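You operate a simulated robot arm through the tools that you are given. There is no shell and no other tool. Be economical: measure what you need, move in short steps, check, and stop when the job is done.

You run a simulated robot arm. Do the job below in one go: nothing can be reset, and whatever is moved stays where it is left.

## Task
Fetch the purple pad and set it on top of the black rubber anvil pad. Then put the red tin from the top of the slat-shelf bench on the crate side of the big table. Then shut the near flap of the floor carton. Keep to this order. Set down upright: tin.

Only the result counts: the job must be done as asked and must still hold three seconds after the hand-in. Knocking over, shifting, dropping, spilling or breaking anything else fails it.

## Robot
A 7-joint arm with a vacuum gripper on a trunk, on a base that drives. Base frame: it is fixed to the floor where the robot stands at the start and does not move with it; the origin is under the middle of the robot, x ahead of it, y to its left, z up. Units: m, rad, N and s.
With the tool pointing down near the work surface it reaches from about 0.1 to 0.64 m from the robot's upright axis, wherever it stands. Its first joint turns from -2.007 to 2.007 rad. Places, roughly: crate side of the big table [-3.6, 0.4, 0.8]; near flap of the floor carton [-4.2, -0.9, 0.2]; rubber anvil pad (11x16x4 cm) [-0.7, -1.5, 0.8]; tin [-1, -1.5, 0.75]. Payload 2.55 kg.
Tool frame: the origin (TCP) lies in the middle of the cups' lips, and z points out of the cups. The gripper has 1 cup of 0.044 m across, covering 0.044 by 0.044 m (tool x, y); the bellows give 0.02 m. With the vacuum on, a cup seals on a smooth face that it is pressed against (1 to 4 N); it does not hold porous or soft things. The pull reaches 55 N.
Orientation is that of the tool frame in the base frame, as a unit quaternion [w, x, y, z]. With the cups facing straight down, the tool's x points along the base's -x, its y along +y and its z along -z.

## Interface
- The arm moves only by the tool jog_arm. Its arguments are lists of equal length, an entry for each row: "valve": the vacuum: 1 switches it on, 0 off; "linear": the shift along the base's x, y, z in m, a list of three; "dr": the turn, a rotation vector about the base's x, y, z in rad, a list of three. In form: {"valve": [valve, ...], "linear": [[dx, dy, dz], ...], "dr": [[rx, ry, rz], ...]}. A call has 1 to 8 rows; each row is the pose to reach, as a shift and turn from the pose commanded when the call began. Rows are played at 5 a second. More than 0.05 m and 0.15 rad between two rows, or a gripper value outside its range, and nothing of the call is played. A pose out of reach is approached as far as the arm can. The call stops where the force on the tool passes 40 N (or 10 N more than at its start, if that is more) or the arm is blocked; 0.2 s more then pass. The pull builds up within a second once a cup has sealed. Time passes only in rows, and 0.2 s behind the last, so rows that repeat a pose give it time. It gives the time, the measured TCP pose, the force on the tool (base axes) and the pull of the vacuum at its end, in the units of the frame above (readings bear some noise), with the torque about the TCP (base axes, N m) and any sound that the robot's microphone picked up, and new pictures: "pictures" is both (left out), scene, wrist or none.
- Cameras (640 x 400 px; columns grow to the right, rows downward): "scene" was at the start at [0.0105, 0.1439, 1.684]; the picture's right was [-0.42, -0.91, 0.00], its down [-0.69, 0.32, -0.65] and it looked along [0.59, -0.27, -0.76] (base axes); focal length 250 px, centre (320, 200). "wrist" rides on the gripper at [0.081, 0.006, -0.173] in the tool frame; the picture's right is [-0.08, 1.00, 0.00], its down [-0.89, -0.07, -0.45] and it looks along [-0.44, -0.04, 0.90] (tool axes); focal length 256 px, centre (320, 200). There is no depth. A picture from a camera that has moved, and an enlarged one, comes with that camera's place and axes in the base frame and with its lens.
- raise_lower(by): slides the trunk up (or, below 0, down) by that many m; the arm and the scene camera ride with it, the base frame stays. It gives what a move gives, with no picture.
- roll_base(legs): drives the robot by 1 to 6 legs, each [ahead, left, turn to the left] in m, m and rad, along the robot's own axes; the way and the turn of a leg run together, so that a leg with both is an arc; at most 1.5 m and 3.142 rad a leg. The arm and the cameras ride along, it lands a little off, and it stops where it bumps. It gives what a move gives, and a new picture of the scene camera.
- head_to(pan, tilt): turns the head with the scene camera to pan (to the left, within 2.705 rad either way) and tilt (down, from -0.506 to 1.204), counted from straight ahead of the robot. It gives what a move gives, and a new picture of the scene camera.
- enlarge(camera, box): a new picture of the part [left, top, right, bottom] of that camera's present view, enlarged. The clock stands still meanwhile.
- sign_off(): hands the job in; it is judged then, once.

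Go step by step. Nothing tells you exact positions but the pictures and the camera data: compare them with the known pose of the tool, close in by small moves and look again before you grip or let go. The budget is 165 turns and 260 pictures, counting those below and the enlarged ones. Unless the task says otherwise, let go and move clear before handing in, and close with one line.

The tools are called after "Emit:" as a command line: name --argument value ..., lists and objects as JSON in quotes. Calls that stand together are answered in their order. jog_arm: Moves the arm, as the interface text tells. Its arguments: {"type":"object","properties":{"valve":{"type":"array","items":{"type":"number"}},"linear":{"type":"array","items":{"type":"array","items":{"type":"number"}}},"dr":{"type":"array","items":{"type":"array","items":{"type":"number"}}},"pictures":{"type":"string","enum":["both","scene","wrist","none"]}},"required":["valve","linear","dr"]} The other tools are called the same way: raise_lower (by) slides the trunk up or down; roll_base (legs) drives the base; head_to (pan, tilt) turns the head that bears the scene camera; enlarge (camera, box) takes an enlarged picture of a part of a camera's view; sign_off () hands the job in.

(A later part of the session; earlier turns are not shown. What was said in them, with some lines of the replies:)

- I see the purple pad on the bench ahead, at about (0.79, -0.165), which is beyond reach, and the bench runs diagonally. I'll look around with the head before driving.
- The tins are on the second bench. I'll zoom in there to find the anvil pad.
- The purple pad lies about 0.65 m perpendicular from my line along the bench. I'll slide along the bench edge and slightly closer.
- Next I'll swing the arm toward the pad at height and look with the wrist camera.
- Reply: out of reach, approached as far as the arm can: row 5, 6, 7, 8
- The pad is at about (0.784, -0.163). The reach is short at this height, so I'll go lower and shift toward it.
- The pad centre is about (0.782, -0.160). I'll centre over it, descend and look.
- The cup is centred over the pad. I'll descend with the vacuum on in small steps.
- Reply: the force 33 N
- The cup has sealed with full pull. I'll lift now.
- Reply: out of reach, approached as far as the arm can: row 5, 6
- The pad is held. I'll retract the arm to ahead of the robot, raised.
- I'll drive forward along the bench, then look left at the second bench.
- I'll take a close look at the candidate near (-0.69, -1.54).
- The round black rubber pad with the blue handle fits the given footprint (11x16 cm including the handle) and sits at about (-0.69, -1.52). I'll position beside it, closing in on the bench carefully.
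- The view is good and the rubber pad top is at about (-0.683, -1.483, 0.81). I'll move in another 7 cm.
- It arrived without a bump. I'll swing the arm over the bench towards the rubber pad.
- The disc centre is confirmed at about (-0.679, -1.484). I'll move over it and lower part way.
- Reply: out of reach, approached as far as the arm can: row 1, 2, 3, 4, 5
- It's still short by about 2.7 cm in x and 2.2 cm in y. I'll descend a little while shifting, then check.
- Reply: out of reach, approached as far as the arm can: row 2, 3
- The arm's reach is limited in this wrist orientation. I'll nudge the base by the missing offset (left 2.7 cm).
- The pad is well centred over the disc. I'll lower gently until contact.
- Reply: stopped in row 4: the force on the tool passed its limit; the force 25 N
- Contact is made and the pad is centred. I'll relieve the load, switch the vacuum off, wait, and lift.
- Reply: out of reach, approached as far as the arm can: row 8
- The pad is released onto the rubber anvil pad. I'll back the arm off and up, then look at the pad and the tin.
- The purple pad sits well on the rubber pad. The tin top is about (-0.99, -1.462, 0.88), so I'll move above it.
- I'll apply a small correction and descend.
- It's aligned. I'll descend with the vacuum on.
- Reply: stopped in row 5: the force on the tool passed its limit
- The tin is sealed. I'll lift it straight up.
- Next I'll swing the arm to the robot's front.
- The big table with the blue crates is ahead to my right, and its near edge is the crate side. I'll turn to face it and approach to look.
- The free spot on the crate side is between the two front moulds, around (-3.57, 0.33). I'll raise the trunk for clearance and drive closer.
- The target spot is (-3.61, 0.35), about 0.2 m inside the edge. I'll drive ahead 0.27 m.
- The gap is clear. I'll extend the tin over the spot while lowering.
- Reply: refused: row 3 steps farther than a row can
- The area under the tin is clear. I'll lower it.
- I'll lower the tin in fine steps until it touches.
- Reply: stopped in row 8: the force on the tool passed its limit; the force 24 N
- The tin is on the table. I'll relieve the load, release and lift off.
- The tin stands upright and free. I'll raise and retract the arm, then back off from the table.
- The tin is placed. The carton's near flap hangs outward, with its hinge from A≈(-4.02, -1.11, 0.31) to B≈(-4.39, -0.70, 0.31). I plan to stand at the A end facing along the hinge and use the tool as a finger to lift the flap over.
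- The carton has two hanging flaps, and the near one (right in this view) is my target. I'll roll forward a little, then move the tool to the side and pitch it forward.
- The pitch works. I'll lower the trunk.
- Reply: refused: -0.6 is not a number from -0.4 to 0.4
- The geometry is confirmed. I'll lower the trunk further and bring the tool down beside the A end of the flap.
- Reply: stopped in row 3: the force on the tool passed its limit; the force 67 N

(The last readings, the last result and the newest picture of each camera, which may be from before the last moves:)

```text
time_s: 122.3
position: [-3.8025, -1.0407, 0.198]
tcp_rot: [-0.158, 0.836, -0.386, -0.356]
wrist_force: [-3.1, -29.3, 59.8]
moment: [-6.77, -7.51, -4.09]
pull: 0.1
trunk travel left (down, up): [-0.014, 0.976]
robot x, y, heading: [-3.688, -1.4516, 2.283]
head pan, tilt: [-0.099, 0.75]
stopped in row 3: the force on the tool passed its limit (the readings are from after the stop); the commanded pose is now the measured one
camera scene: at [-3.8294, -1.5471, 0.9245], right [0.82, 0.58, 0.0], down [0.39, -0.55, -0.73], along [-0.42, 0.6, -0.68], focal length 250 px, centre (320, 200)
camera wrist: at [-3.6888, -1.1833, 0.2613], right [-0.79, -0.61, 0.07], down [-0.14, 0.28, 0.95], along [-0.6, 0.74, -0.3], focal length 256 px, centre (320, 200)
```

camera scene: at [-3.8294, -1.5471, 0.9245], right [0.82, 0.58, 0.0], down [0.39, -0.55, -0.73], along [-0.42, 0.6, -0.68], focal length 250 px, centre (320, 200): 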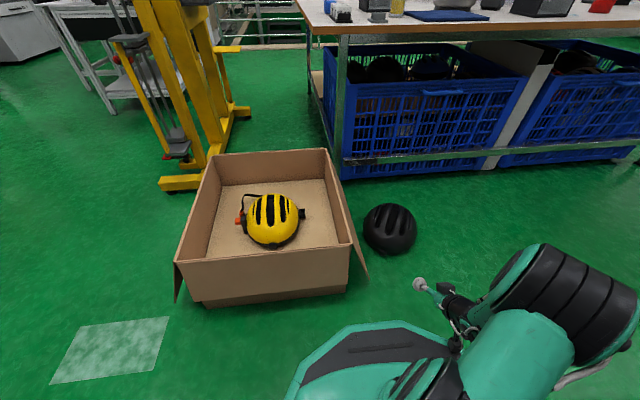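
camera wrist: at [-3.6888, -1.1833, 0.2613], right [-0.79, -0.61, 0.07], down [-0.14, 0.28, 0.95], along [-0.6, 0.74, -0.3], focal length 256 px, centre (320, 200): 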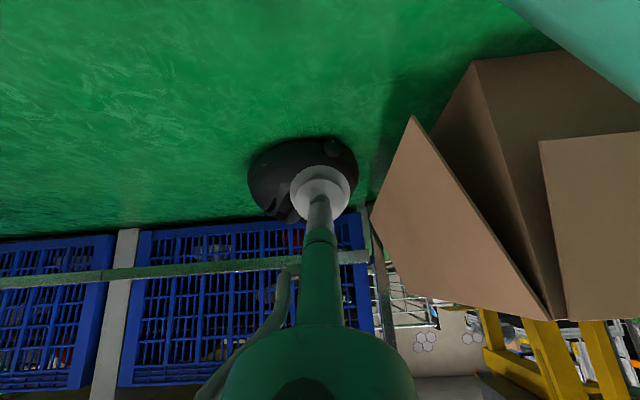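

The wrist touched my own base plate. I'll lift, roll back 0.17 m for room, and extend the arm further.

Emit:
jog_arm --valve '[0, 0, 0]' --linear '[[0, 0, 0.04], [0, 0, 0.08], [0, 0, 0.12]]' --dr '[[0, 0, 0], [0, 0, 0], [0, 0, 0]]' --pictures "none"

Emit:
roll_base --legs '[[-0.17, 0, 0.035]]'

Emit:
jog_arm --valve '[0, 0, 0, 0, 0, 0, 0]' --linear '[[-0.03, 0.033, 0], [-0.06, 0.066, 0], [-0.09, 0.1, 0], [-0.12, 0.13, 0], [-0.12, 0.13, -0.04], [-0.12, 0.13, -0.08], [-0.12, 0.13, -0.11]]' --dr '[[0, 0, 0], [0, 0, 0], [0, 0, 0], [0, 0, 0], [0, 0, 0], [0, 0, 0], [0, 0, 0]]'

```text
time_s: 123.1
position: [-3.8024, -1.0431, 0.3129]
tcp_rot: [-0.156, 0.837, -0.385, -0.355]
wrist_force: [0.3, -0.3, -0.9]
moment: [0.0, -0.01, 0.0]
pull: 0.0
trunk travel left (down, up): [-0.014, 0.976]
robot x, y, heading: [-3.69, -1.4507, 2.285]
head pan, tilt: [-0.099, 0.75]
```

```text
time_s: 124.6
position: [-3.7033, -1.1732, 0.3138]
tcp_rot: [-0.149, 0.844, -0.369, -0.359]
wrist_force: [-0.8, -0.1, -0.5]
moment: [-0.01, 0.0, 0.0]
pull: 0.0
trunk travel left (down, up): [-0.014, 0.976]
robot x, y, heading: [-3.5745, -1.5771, 2.32]
head pan, tilt: [-0.099, 0.75]
camera scene: at [-3.7117, -1.6768, 0.9235], right [0.8, 0.61, 0.0], down [0.41, -0.54, -0.73], along [-0.44, 0.58, -0.68], focal length 250 px, centre (320, 200)
```

scene: 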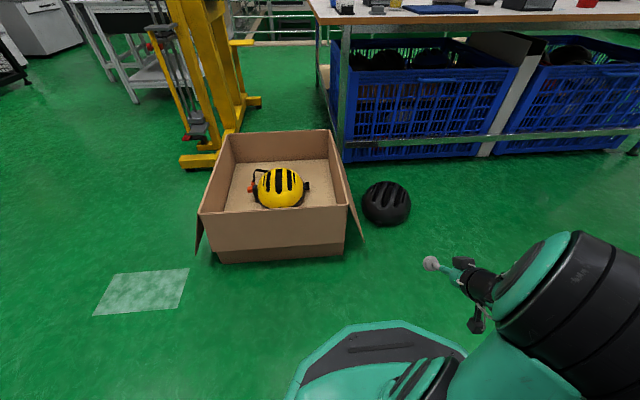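

```text
time_s: 126.2
position: [-3.8214, -1.044, 0.204]
tcp_rot: [-0.151, 0.843, -0.369, -0.36]
wrist_force: [0.6, 0.2, 0.1]
moment: [0.01, -0.02, -0.01]
pull: 0.0
trunk travel left (down, up): [-0.014, 0.976]
robot x, y, heading: [-3.574, -1.578, 2.322]
head pan, tilt: [-0.099, 0.75]
camera scene: at [-3.7117, -1.6768, 0.9235], right [0.8, 0.61, 0.0], down [0.41, -0.54, -0.73], along [-0.44, 0.58, -0.68], focal length 250 px, centre (320, 200)
camera wrist: at [-3.7031, -1.1808, 0.2672], right [-0.77, -0.64, 0.07], down [-0.15, 0.28, 0.95], along [-0.62, 0.72, -0.31], focal length 256 px, centre (320, 200)
```

scene: 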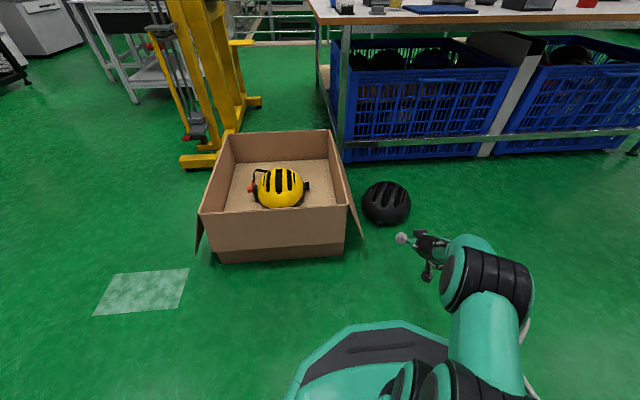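
wrist: 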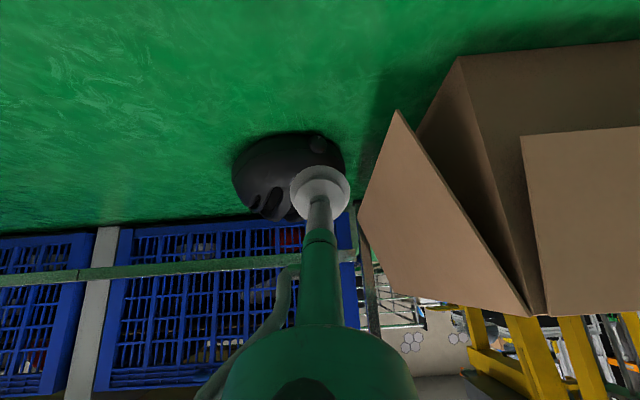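

There's enough room now. I'll lower the tip to about z=0.07 and shift sideways to line up with the gap behind the flap.

Emit:
jog_arm --valve '[0, 0, 0, 0, 0, 0]' --linear '[[0, 0, -0.045], [0, 0, -0.09], [0, 0, -0.135], [-0.0365, -0.034, -0.135], [-0.073, -0.068, -0.135], [-0.1045, -0.0975, -0.135]]' --dr '[[0, 0, 0], [0, 0, 0], [0, 0, 0], [0, 0, 0], [0, 0, 0], [0, 0, 0]]'

```text
time_s: 127.6
position: [-3.9219, -1.1372, 0.0685]
tcp_rot: [-0.149, 0.845, -0.368, -0.359]
wrist_force: [0.3, -1.0, -0.1]
moment: [-0.02, 0.01, -0.02]
pull: 0.0
out of reach, approached as far as the arm can: row 6
trunk travel left (down, up): [-0.014, 0.976]
robot x, y, heading: [-3.575, -1.5778, 2.32]
head pan, tilt: [-0.099, 0.75]
camera scene: at [-3.7117, -1.6767, 0.9235], right [0.8, 0.61, 0.0], down [0.41, -0.54, -0.73], along [-0.44, 0.58, -0.68], focal length 250 px, centre (320, 200)
camera wrist: at [-3.8037, -1.2741, 0.1323], right [-0.76, -0.64, 0.07], down [-0.15, 0.28, 0.95], along [-0.63, 0.71, -0.31], focal length 256 px, centre (320, 200)
```

scene: 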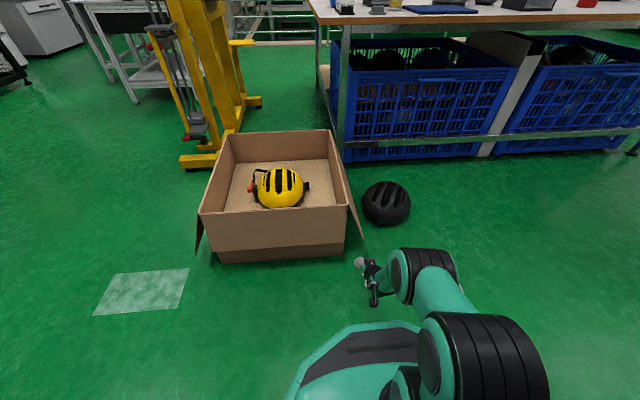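
wrist: 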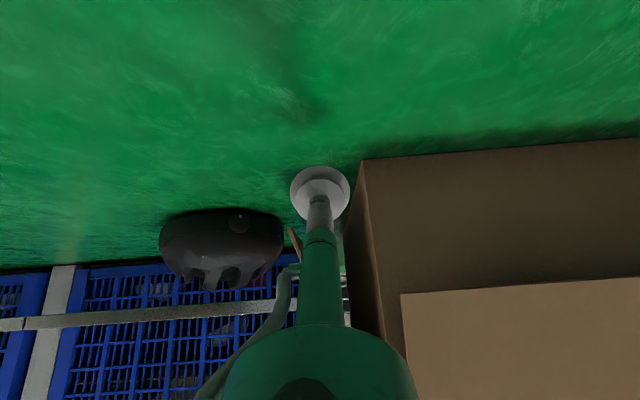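

The finger is lined up between the box wall and the flap. I'll insert it by rolling forward along the hinge direction.

Emit:
roll_base --legs '[[0.1, 0, 0]]'

Emit:
enlarge --camera "scene" --box '[190, 120, 420, 320]'

Emit:
enlarge --camera "wrist" --box '[0, 0, 640, 400]'

```text
time_s: 128.7
position: [-3.9898, -1.066, 0.0696]
tcp_rot: [-0.148, 0.844, -0.369, -0.359]
wrist_force: [0.8, -0.2, 0.1]
moment: [0.01, -0.02, 0.02]
pull: 0.0
trunk travel left (down, up): [-0.014, 0.976]
robot x, y, heading: [-3.6391, -1.5048, 2.325]
head pan, tilt: [-0.099, 0.75]
camera scene: at [-3.7785, -1.6051, 0.9235], right [0.8, 0.61, 0.0], down [0.41, -0.54, -0.73], along [-0.44, 0.58, -0.68], focal length 250 px, centre (320, 200)
```

scene: 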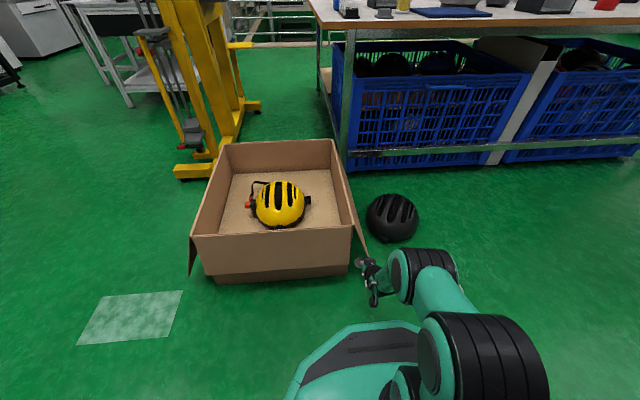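

```text
2.00 times, centred on (305, 220) of scene
camera zoom: at [-3.7785, -1.6051, 0.9235], right [0.8, 0.61, 0.0], down [0.41, -0.54, -0.73], along [-0.44, 0.58, -0.68], focal length 501 px, centre (350, 160)
```

zoom: 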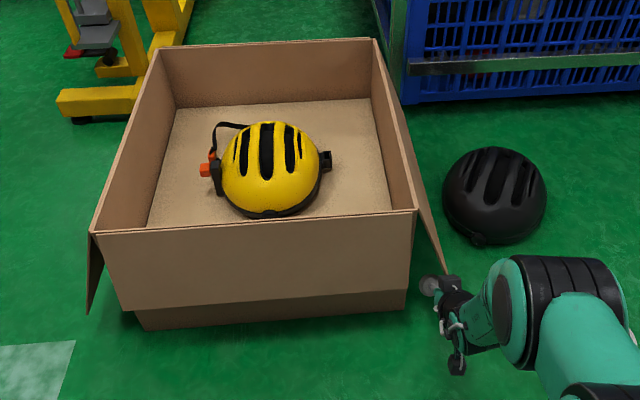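

```text
1.00 times, centred on (320, 200) of wrist
camera zoom: at [-3.8705, -1.2021, 0.1323], right [-0.76, -0.64, 0.07], down [-0.15, 0.28, 0.95], along [-0.63, 0.71, -0.31], focal length 256 px, centre (320, 200)
```

zoom: 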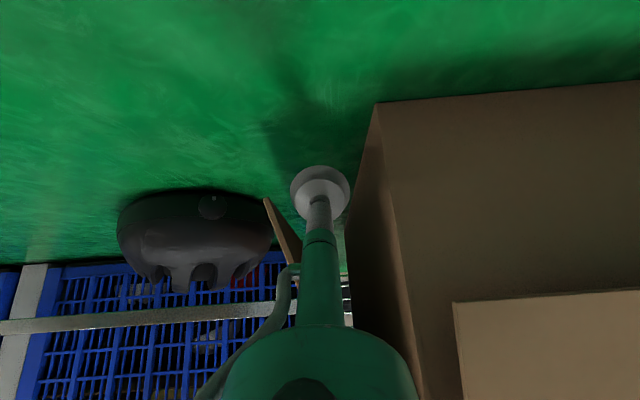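

It's clear so far, so I'll go forward another 5 cm.

Emit:
roll_base --legs '[[0.05, 0, 0]]'

Emit:
enlarge --camera "wrist" --box '[160, 80, 480, 280]'

```text
time_s: 129.6
position: [-4.0233, -1.0299, 0.0691]
tcp_rot: [-0.148, 0.844, -0.369, -0.358]
wrist_force: [0.1, 0.2, 0.2]
moment: [-0.01, 0.05, -0.01]
pull: 0.0
trunk travel left (down, up): [-0.014, 0.976]
robot x, y, heading: [-3.6753, -1.4696, 2.319]
head pan, tilt: [-0.099, 0.75]
camera scene: at [-3.8127, -1.5683, 0.9235], right [0.8, 0.6, 0.0], down [0.41, -0.54, -0.73], along [-0.44, 0.58, -0.68], focal length 250 px, centre (320, 200)
```

scene: 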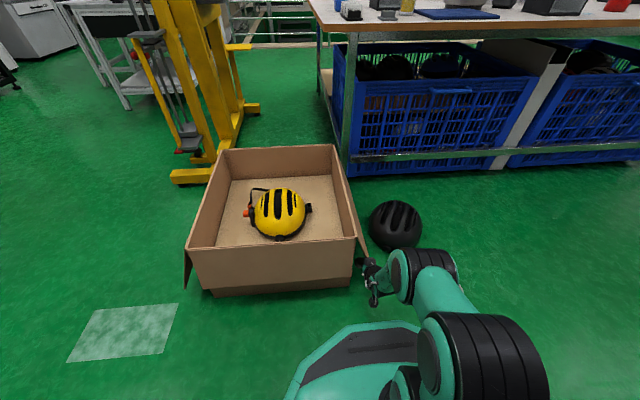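

```text
2.00 times, centred on (320, 180) of wrist
camera zoom: at [-3.9044, -1.1652, 0.1323], right [-0.77, -0.64, 0.07], down [-0.15, 0.28, 0.95], along [-0.63, 0.72, -0.31], focal length 512 px, centre (320, 240)
```

zoom: 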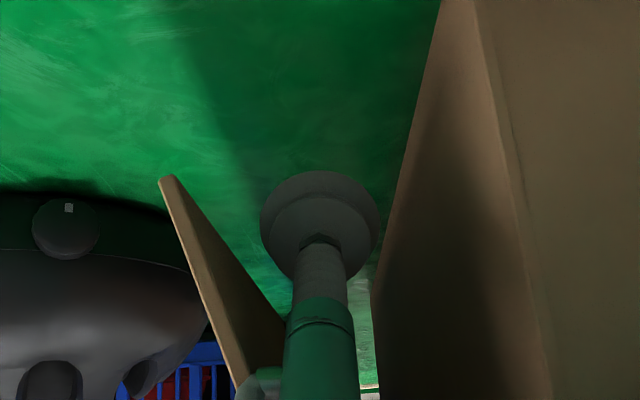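

The finger is between wall and flap with about 6 cm overlap. I'll start lifting the flap outward and up.

Emit:
jog_arm --valve '[0, 0, 0, 0]' --linear '[[0.0183, 0.017, 0.015], [0.0366, 0.034, 0.03], [0.0548, 0.051, 0.06], [0.0731, 0.068, 0.09]]' --dr '[[0, 0, 0], [0, 0, 0], [0, 0, 0], [0, 0, 0]]'

```text
time_s: 130.6
position: [-3.9507, -0.9612, 0.1599]
tcp_rot: [-0.148, 0.844, -0.369, -0.359]
wrist_force: [-0.3, 0.3, -0.2]
moment: [0.03, 0.04, 0.0]
pull: 0.1
trunk travel left (down, up): [-0.014, 0.976]
robot x, y, heading: [-3.673, -1.4711, 2.316]
head pan, tilt: [-0.099, 0.75]
camera scene: at [-3.8127, -1.5683, 0.9235], right [0.8, 0.61, 0.0], down [0.41, -0.54, -0.73], along [-0.44, 0.58, -0.68], focal length 250 px, centre (320, 200)
camera wrist: at [-3.8321, -1.0972, 0.2224], right [-0.77, -0.64, 0.07], down [-0.15, 0.28, 0.95], along [-0.63, 0.72, -0.31], focal length 256 px, centre (320, 200)
```

scene: 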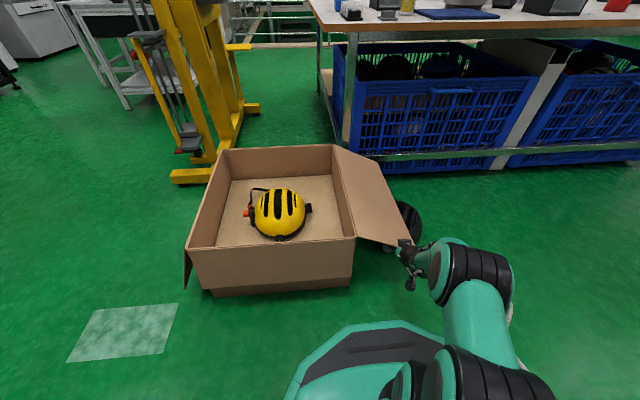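
wrist: 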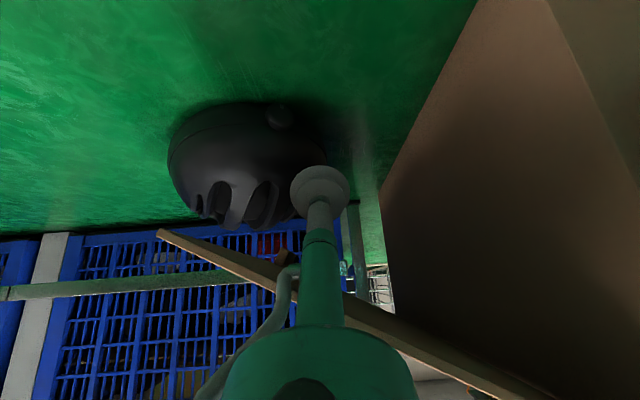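

The flap is riding on the finger. I'll raise the trunk to continue.

Emit:
raise_lower --by 0.15

Emit:
jog_arm --valve '[0, 0]' --linear '[[0, 0, 0.02], [0, 0, 0.04]]' --dr '[[0, 0, 0], [0, 0, 0]]' --pictures "scene"

```text
time_s: 132.4
position: [-3.9506, -0.9608, 0.3093]
tcp_rot: [-0.148, 0.844, -0.368, -0.36]
wrist_force: [-0.1, 0.6, -0.7]
moment: [-0.02, 0.0, 0.0]
pull: 0.0
trunk travel left (down, up): [-0.164, 0.826]
robot x, y, heading: [-3.6709, -1.4703, 2.319]
head pan, tilt: [-0.099, 0.75]
```

```text
time_s: 133.0
position: [-3.9496, -0.9603, 0.35]
tcp_rot: [-0.149, 0.844, -0.369, -0.36]
wrist_force: [-0.8, -0.5, 0.1]
moment: [0.0, 0.0, -0.01]
pull: 0.0
trunk travel left (down, up): [-0.164, 0.826]
robot x, y, heading: [-3.674, -1.4705, 2.317]
head pan, tilt: [-0.099, 0.75]
camera scene: at [-3.8127, -1.5682, 1.0735], right [0.8, 0.6, 0.0], down [0.41, -0.54, -0.73], along [-0.44, 0.58, -0.68], focal length 250 px, centre (320, 200)
```

scene: 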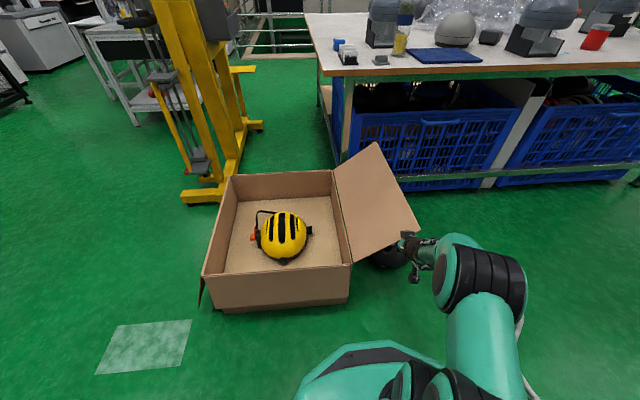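

Emit:
raise_lower --by 0.07

Emit:
jog_arm --valve '[0, 0, 0, 0]' --linear '[[-0.0183, -0.017, 0.01], [-0.0366, -0.034, 0.02], [-0.0548, -0.051, 0.03], [-0.0731, -0.068, 0.03]]' --dr '[[0, 0, 0], [0, 0, 0], [0, 0, 0], [0, 0, 0]]'

```text
time_s: 134.1
position: [-3.9505, -0.9616, 0.4187]
tcp_rot: [-0.149, 0.844, -0.37, -0.359]
wrist_force: [-0.1, 0.1, 0.1]
moment: [-0.03, 0.0, -0.02]
pull: 0.1
trunk travel left (down, up): [-0.234, 0.756]
robot x, y, heading: [-3.6718, -1.4664, 2.318]
head pan, tilt: [-0.099, 0.75]
```

```text
time_s: 135.1
position: [-4.024, -1.029, 0.4477]
tcp_rot: [-0.149, 0.844, -0.369, -0.36]
wrist_force: [0.2, 0.2, 0.4]
moment: [0.01, 0.01, 0.0]
pull: 0.0
trunk travel left (down, up): [-0.234, 0.756]
robot x, y, heading: [-3.6733, -1.4687, 2.32]
head pan, tilt: [-0.099, 0.75]
camera scene: at [-3.8127, -1.5683, 1.1433], right [0.8, 0.6, 0.0], down [0.41, -0.54, -0.73], along [-0.44, 0.58, -0.68], focal length 250 px, centre (320, 200)
camera wrist: at [-3.9048, -1.165, 0.5113], right [-0.76, -0.64, 0.07], down [-0.15, 0.28, 0.95], along [-0.63, 0.72, -0.31], focal length 256 px, centre (320, 200)
```

scene: 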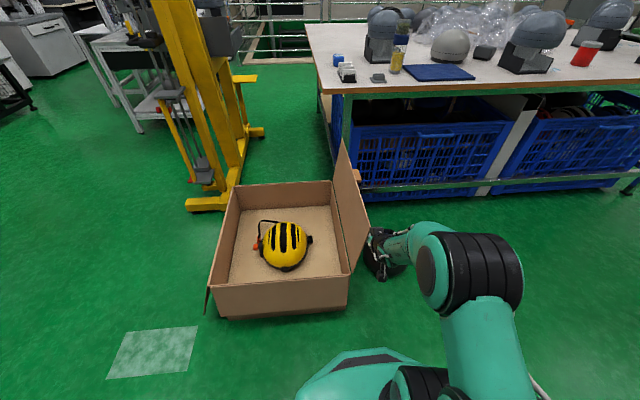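
wrist: 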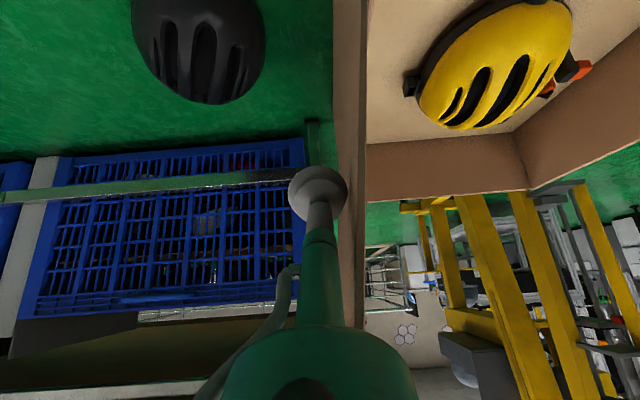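

The flap is nearly vertical. I'll push it past vertical.

Emit:
jog_arm --valve '[0, 0, 0, 0, 0, 0]' --linear '[[-0.025, -0.0235, 0], [-0.05, -0.047, 0], [-0.075, -0.07, 0], [-0.1, -0.094, -0.01], [-0.1, -0.094, -0.01], [-0.1, -0.094, -0.01]]' --dr '[[0, 0, 0], [0, 0, 0], [0, 0, 0], [0, 0, 0], [0, 0, 0], [0, 0, 0]]'

```text
time_s: 136.5
position: [-4.0597, -1.0436, 0.3983]
tcp_rot: [-0.143, 0.846, -0.368, -0.359]
wrist_force: [0.1, -0.1, 0.8]
moment: [0.0, 0.02, 0.0]
pull: 0.0
out of reach, approached as far as the arm can: row 2, 3, 4
trunk travel left (down, up): [-0.234, 0.756]
robot x, y, heading: [-3.6759, -1.4724, 2.319]
head pan, tilt: [-0.099, 0.75]
camera scene: at [-3.8127, -1.5683, 1.1435], right [0.8, 0.61, 0.0], down [0.41, -0.54, -0.73], along [-0.44, 0.58, -0.68], focal length 250 px, centre (320, 200)
camera wrist: at [-3.9396, -1.178, 0.4616], right [-0.76, -0.65, 0.08], down [-0.15, 0.29, 0.95], along [-0.63, 0.71, -0.31], focal length 256 px, centre (320, 200)
```

scene: 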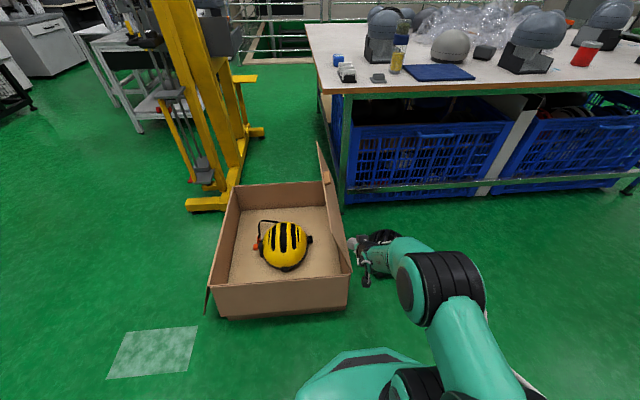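
wrist: 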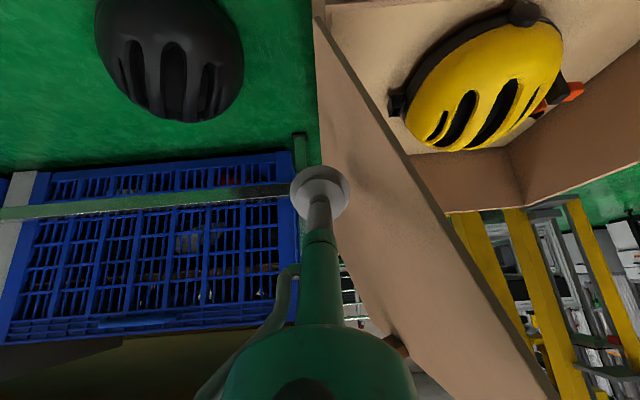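

The flap is past vertical but stays put, since the hinge has friction. I'll push it further by sliding the base to its left, then press down.

Emit:
roll_base --legs '[[0, 0.12, 0]]'

Emit:
enlarge --camera "wrist" --box '[0, 0, 640, 400]'

```text
time_s: 137.7
position: [-4.1479, -1.1253, 0.3973]
tcp_rot: [-0.143, 0.845, -0.368, -0.36]
wrist_force: [0.0, -0.2, 0.1]
moment: [0.03, 0.02, 0.01]
pull: 0.0
trunk travel left (down, up): [-0.234, 0.756]
robot x, y, heading: [-3.7621, -1.5552, 2.321]
head pan, tilt: [-0.099, 0.75]
camera scene: at [-3.9011, -1.6503, 1.1435], right [0.8, 0.6, 0.0], down [0.41, -0.54, -0.73], along [-0.44, 0.58, -0.68], focal length 250 px, centre (320, 200)
```

scene: 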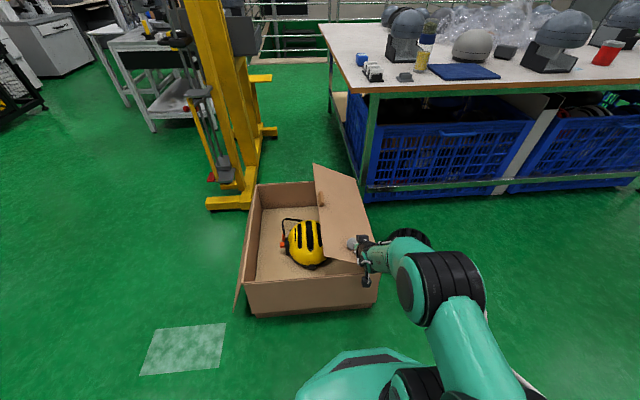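

```text
1.00 times, centred on (320, 200) of wrist
camera zoom: at [-4.0277, -1.2599, 0.4616], right [-0.76, -0.65, 0.08], down [-0.15, 0.29, 0.95], along [-0.63, 0.71, -0.31], focal length 256 px, centre (320, 200)
```

zoom: 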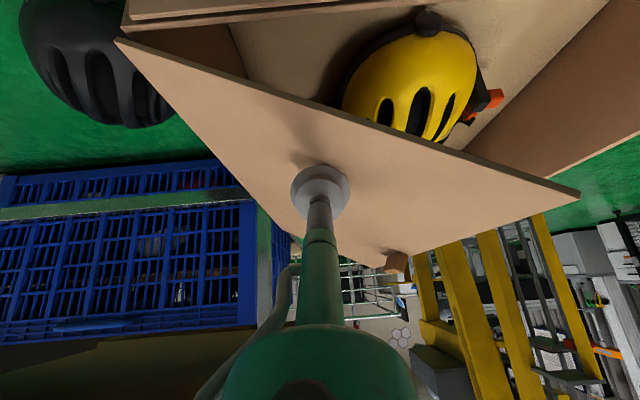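

That's working. I'll press down gently on the flap.

Emit:
jog_arm --valve '[0, 0, 0, 0, 0]' --linear '[[0, 0, -0.015], [0, 0, -0.03], [0, 0, -0.045], [0, 0, -0.055], [0, 0, -0.062]]' --dr '[[0, 0, 0], [0, 0, 0], [0, 0, 0], [0, 0, 0], [0, 0, 0]]'

```text
time_s: 138.9
position: [-4.143, -1.1193, 0.3371]
tcp_rot: [-0.138, 0.847, -0.366, -0.36]
wrist_force: [1.2, -0.8, 0.4]
moment: [0.02, 0.01, 0.01]
pull: 0.0
out of reach, approached as far as the arm can: row 3, 4, 5
trunk travel left (down, up): [-0.234, 0.756]
robot x, y, heading: [-3.7626, -1.5552, 2.321]
head pan, tilt: [-0.099, 0.75]
camera scene: at [-3.9011, -1.6504, 1.1435], right [0.8, 0.6, 0.0], down [0.41, -0.54, -0.73], along [-0.44, 0.58, -0.68], focal length 250 px, centre (320, 200)
camera wrist: at [-4.0213, -1.2524, 0.4018], right [-0.75, -0.65, 0.09], down [-0.14, 0.29, 0.95], along [-0.64, 0.7, -0.31], focal length 256 px, centre (320, 200)
```

scene: 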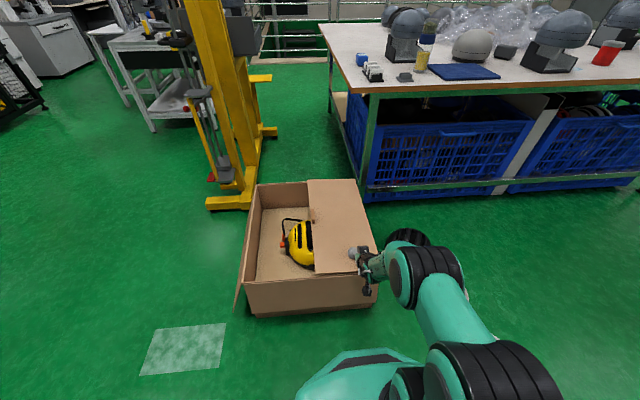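
wrist: 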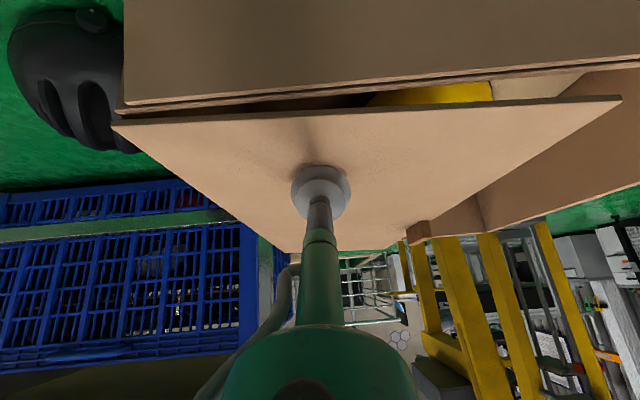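

Nearly shut, with a small wedge left. I'll lower a bit more via the trunk.

Emit:
raise_lower --by -0.012

Emit:
enlarge --camera "wrist" --box '[0, 0, 640, 400]'

```text
time_s: 139.5
position: [-4.1432, -1.1191, 0.3268]
tcp_rot: [-0.139, 0.846, -0.366, -0.362]
wrist_force: [0.4, 0.8, 4.2]
moment: [-0.02, -0.09, 0.05]
pull: 0.1
trunk travel left (down, up): [-0.222, 0.768]
robot x, y, heading: [-3.7624, -1.5516, 2.324]
head pan, tilt: [-0.099, 0.75]
```

```text
1.00 times, centred on (320, 200) of wrist
camera zoom: at [-4.0218, -1.2517, 0.3907], right [-0.75, -0.65, 0.09], down [-0.14, 0.29, 0.95], along [-0.64, 0.7, -0.31], focal length 256 px, centre (320, 200)
```

zoom: 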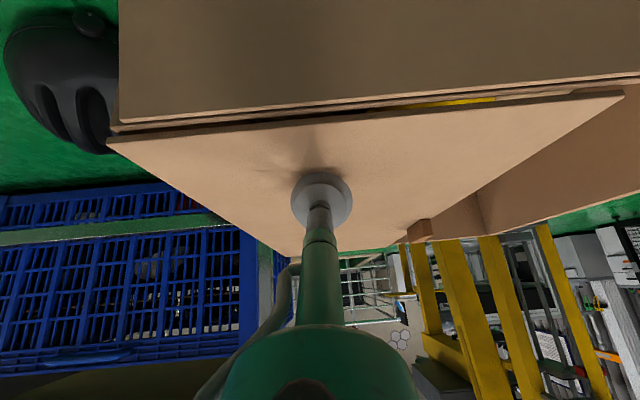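

Emit:
raise_lower --by -0.006

Emit:
enlarge --camera "wrist" --box '[80, 40, 640, 260]'

Emit:
enlarge --camera "scene" --box '[220, 160, 420, 320]'

```text
time_s: 140.1
position: [-4.1436, -1.1159, 0.3227]
tcp_rot: [-0.139, 0.846, -0.365, -0.364]
wrist_force: [-2.3, 4.5, 11.5]
moment: [-0.16, -0.13, 0.06]
pull: 0.1
trunk travel left (down, up): [-0.216, 0.774]
robot x, y, heading: [-3.7613, -1.5485, 2.319]
head pan, tilt: [-0.099, 0.75]
```

```text
1.14 times, centred on (360, 150) of wrist
camera zoom: at [-4.0227, -1.2507, 0.3859], right [-0.75, -0.65, 0.09], down [-0.14, 0.29, 0.95], along [-0.64, 0.7, -0.31], focal length 293 px, centre (274, 257)
```

zoom: 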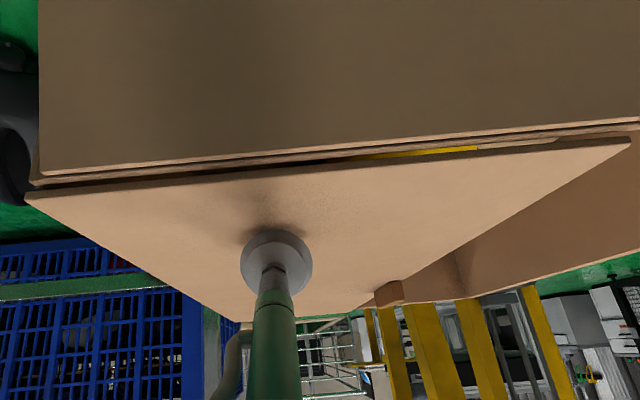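

```text
2.50 times, centred on (320, 240) of scene
camera zoom: at [-3.9006, -1.6508, 1.1256], right [0.8, 0.6, 0.0], down [0.41, -0.54, -0.73], along [-0.44, 0.58, -0.68], focal length 626 px, centre (320, 100)
```

zoom: 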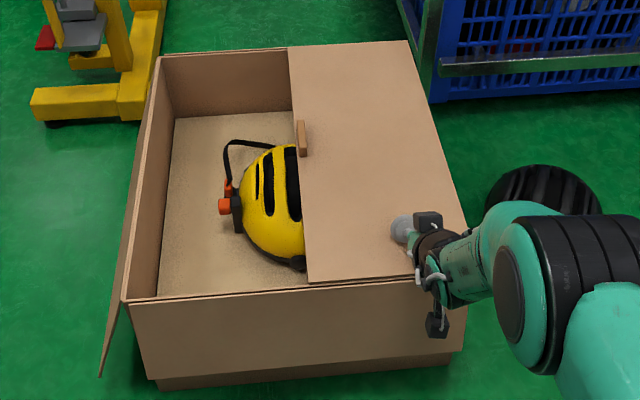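

The flap lies flat and resists pressing, so it's at its stop. I'll lift clear and check that it stays.

Emit:
raise_lower --by 0.2

Emit:
roll_base --legs '[[-0.3, 0, 0]]'

Emit:
enlarge --camera "scene" --box '[210, 110, 400, 270]'

Emit:
enlarge --camera "wrist" --box '[0, 0, 640, 400]'

```text
time_s: 142.2
position: [-4.1423, -1.1194, 0.5195]
tcp_rot: [-0.137, 0.847, -0.366, -0.36]
wrist_force: [-0.7, 0.9, 0.3]
moment: [-0.01, -0.02, -0.02]
pull: 0.1
trunk travel left (down, up): [-0.416, 0.574]
robot x, y, heading: [-3.7579, -1.5527, 2.32]
head pan, tilt: [-0.099, 0.75]
```

```text
time_s: 144.2
position: [-3.9431, -1.3331, 0.5206]
tcp_rot: [-0.137, 0.847, -0.365, -0.361]
wrist_force: [0.9, -0.8, -0.1]
moment: [0.0, -0.02, -0.02]
pull: 0.1
trunk travel left (down, up): [-0.416, 0.574]
robot x, y, heading: [-3.5648, -1.7646, 2.322]
head pan, tilt: [-0.099, 0.75]
camera scene: at [-3.7014, -1.8652, 1.3255], right [0.8, 0.61, 0.0], down [0.41, -0.54, -0.73], along [-0.44, 0.58, -0.68], focal length 250 px, centre (320, 200)
```

scene: 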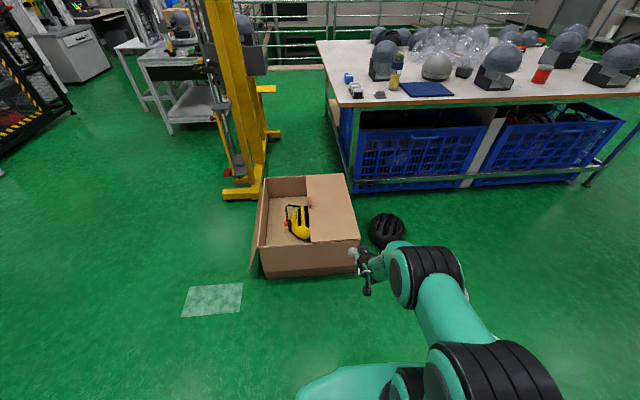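

```text
2.50 times, centred on (305, 190) of scene
camera zoom: at [-3.7014, -1.8652, 1.3255], right [0.8, 0.61, 0.0], down [0.41, -0.54, -0.73], along [-0.44, 0.58, -0.68], focal length 626 px, centre (358, 225)
```

zoom: 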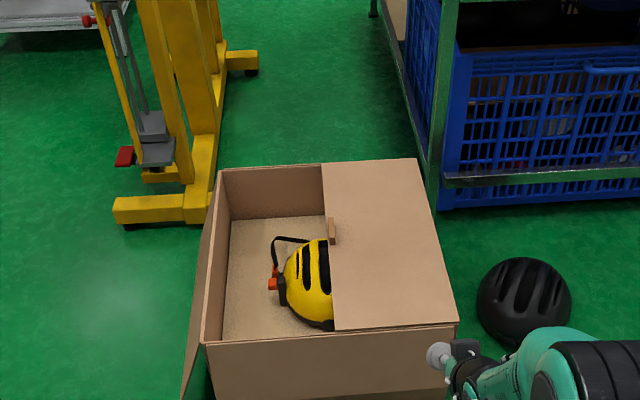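

```text
1.00 times, centred on (320, 200) of wrist
camera zoom: at [-3.8221, -1.4672, 0.5841], right [-0.75, -0.65, 0.09], down [-0.14, 0.29, 0.95], along [-0.64, 0.7, -0.31], focal length 256 px, centre (320, 200)
```

zoom: 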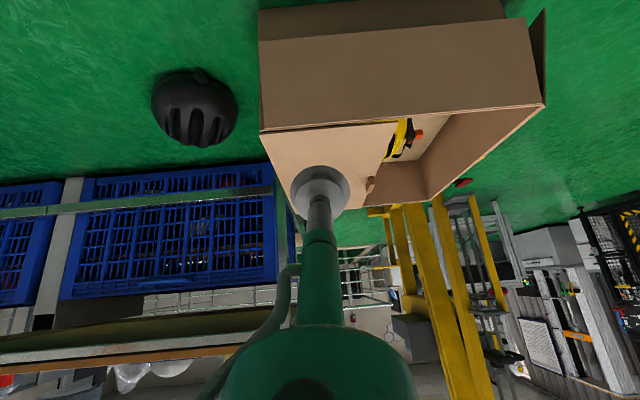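

The flap stays shut, the tin stands upright on the crate side, the purple pad is on the rubber pad, and the tool is clear. I'm handing in.

Emit:
sign_off

```text
The job is handed in.
```

The job is handed in: the purple pad is on the rubber anvil pad, the red tin stands upright on the crate side of the big table, and the near carton flap is shut, in that order.
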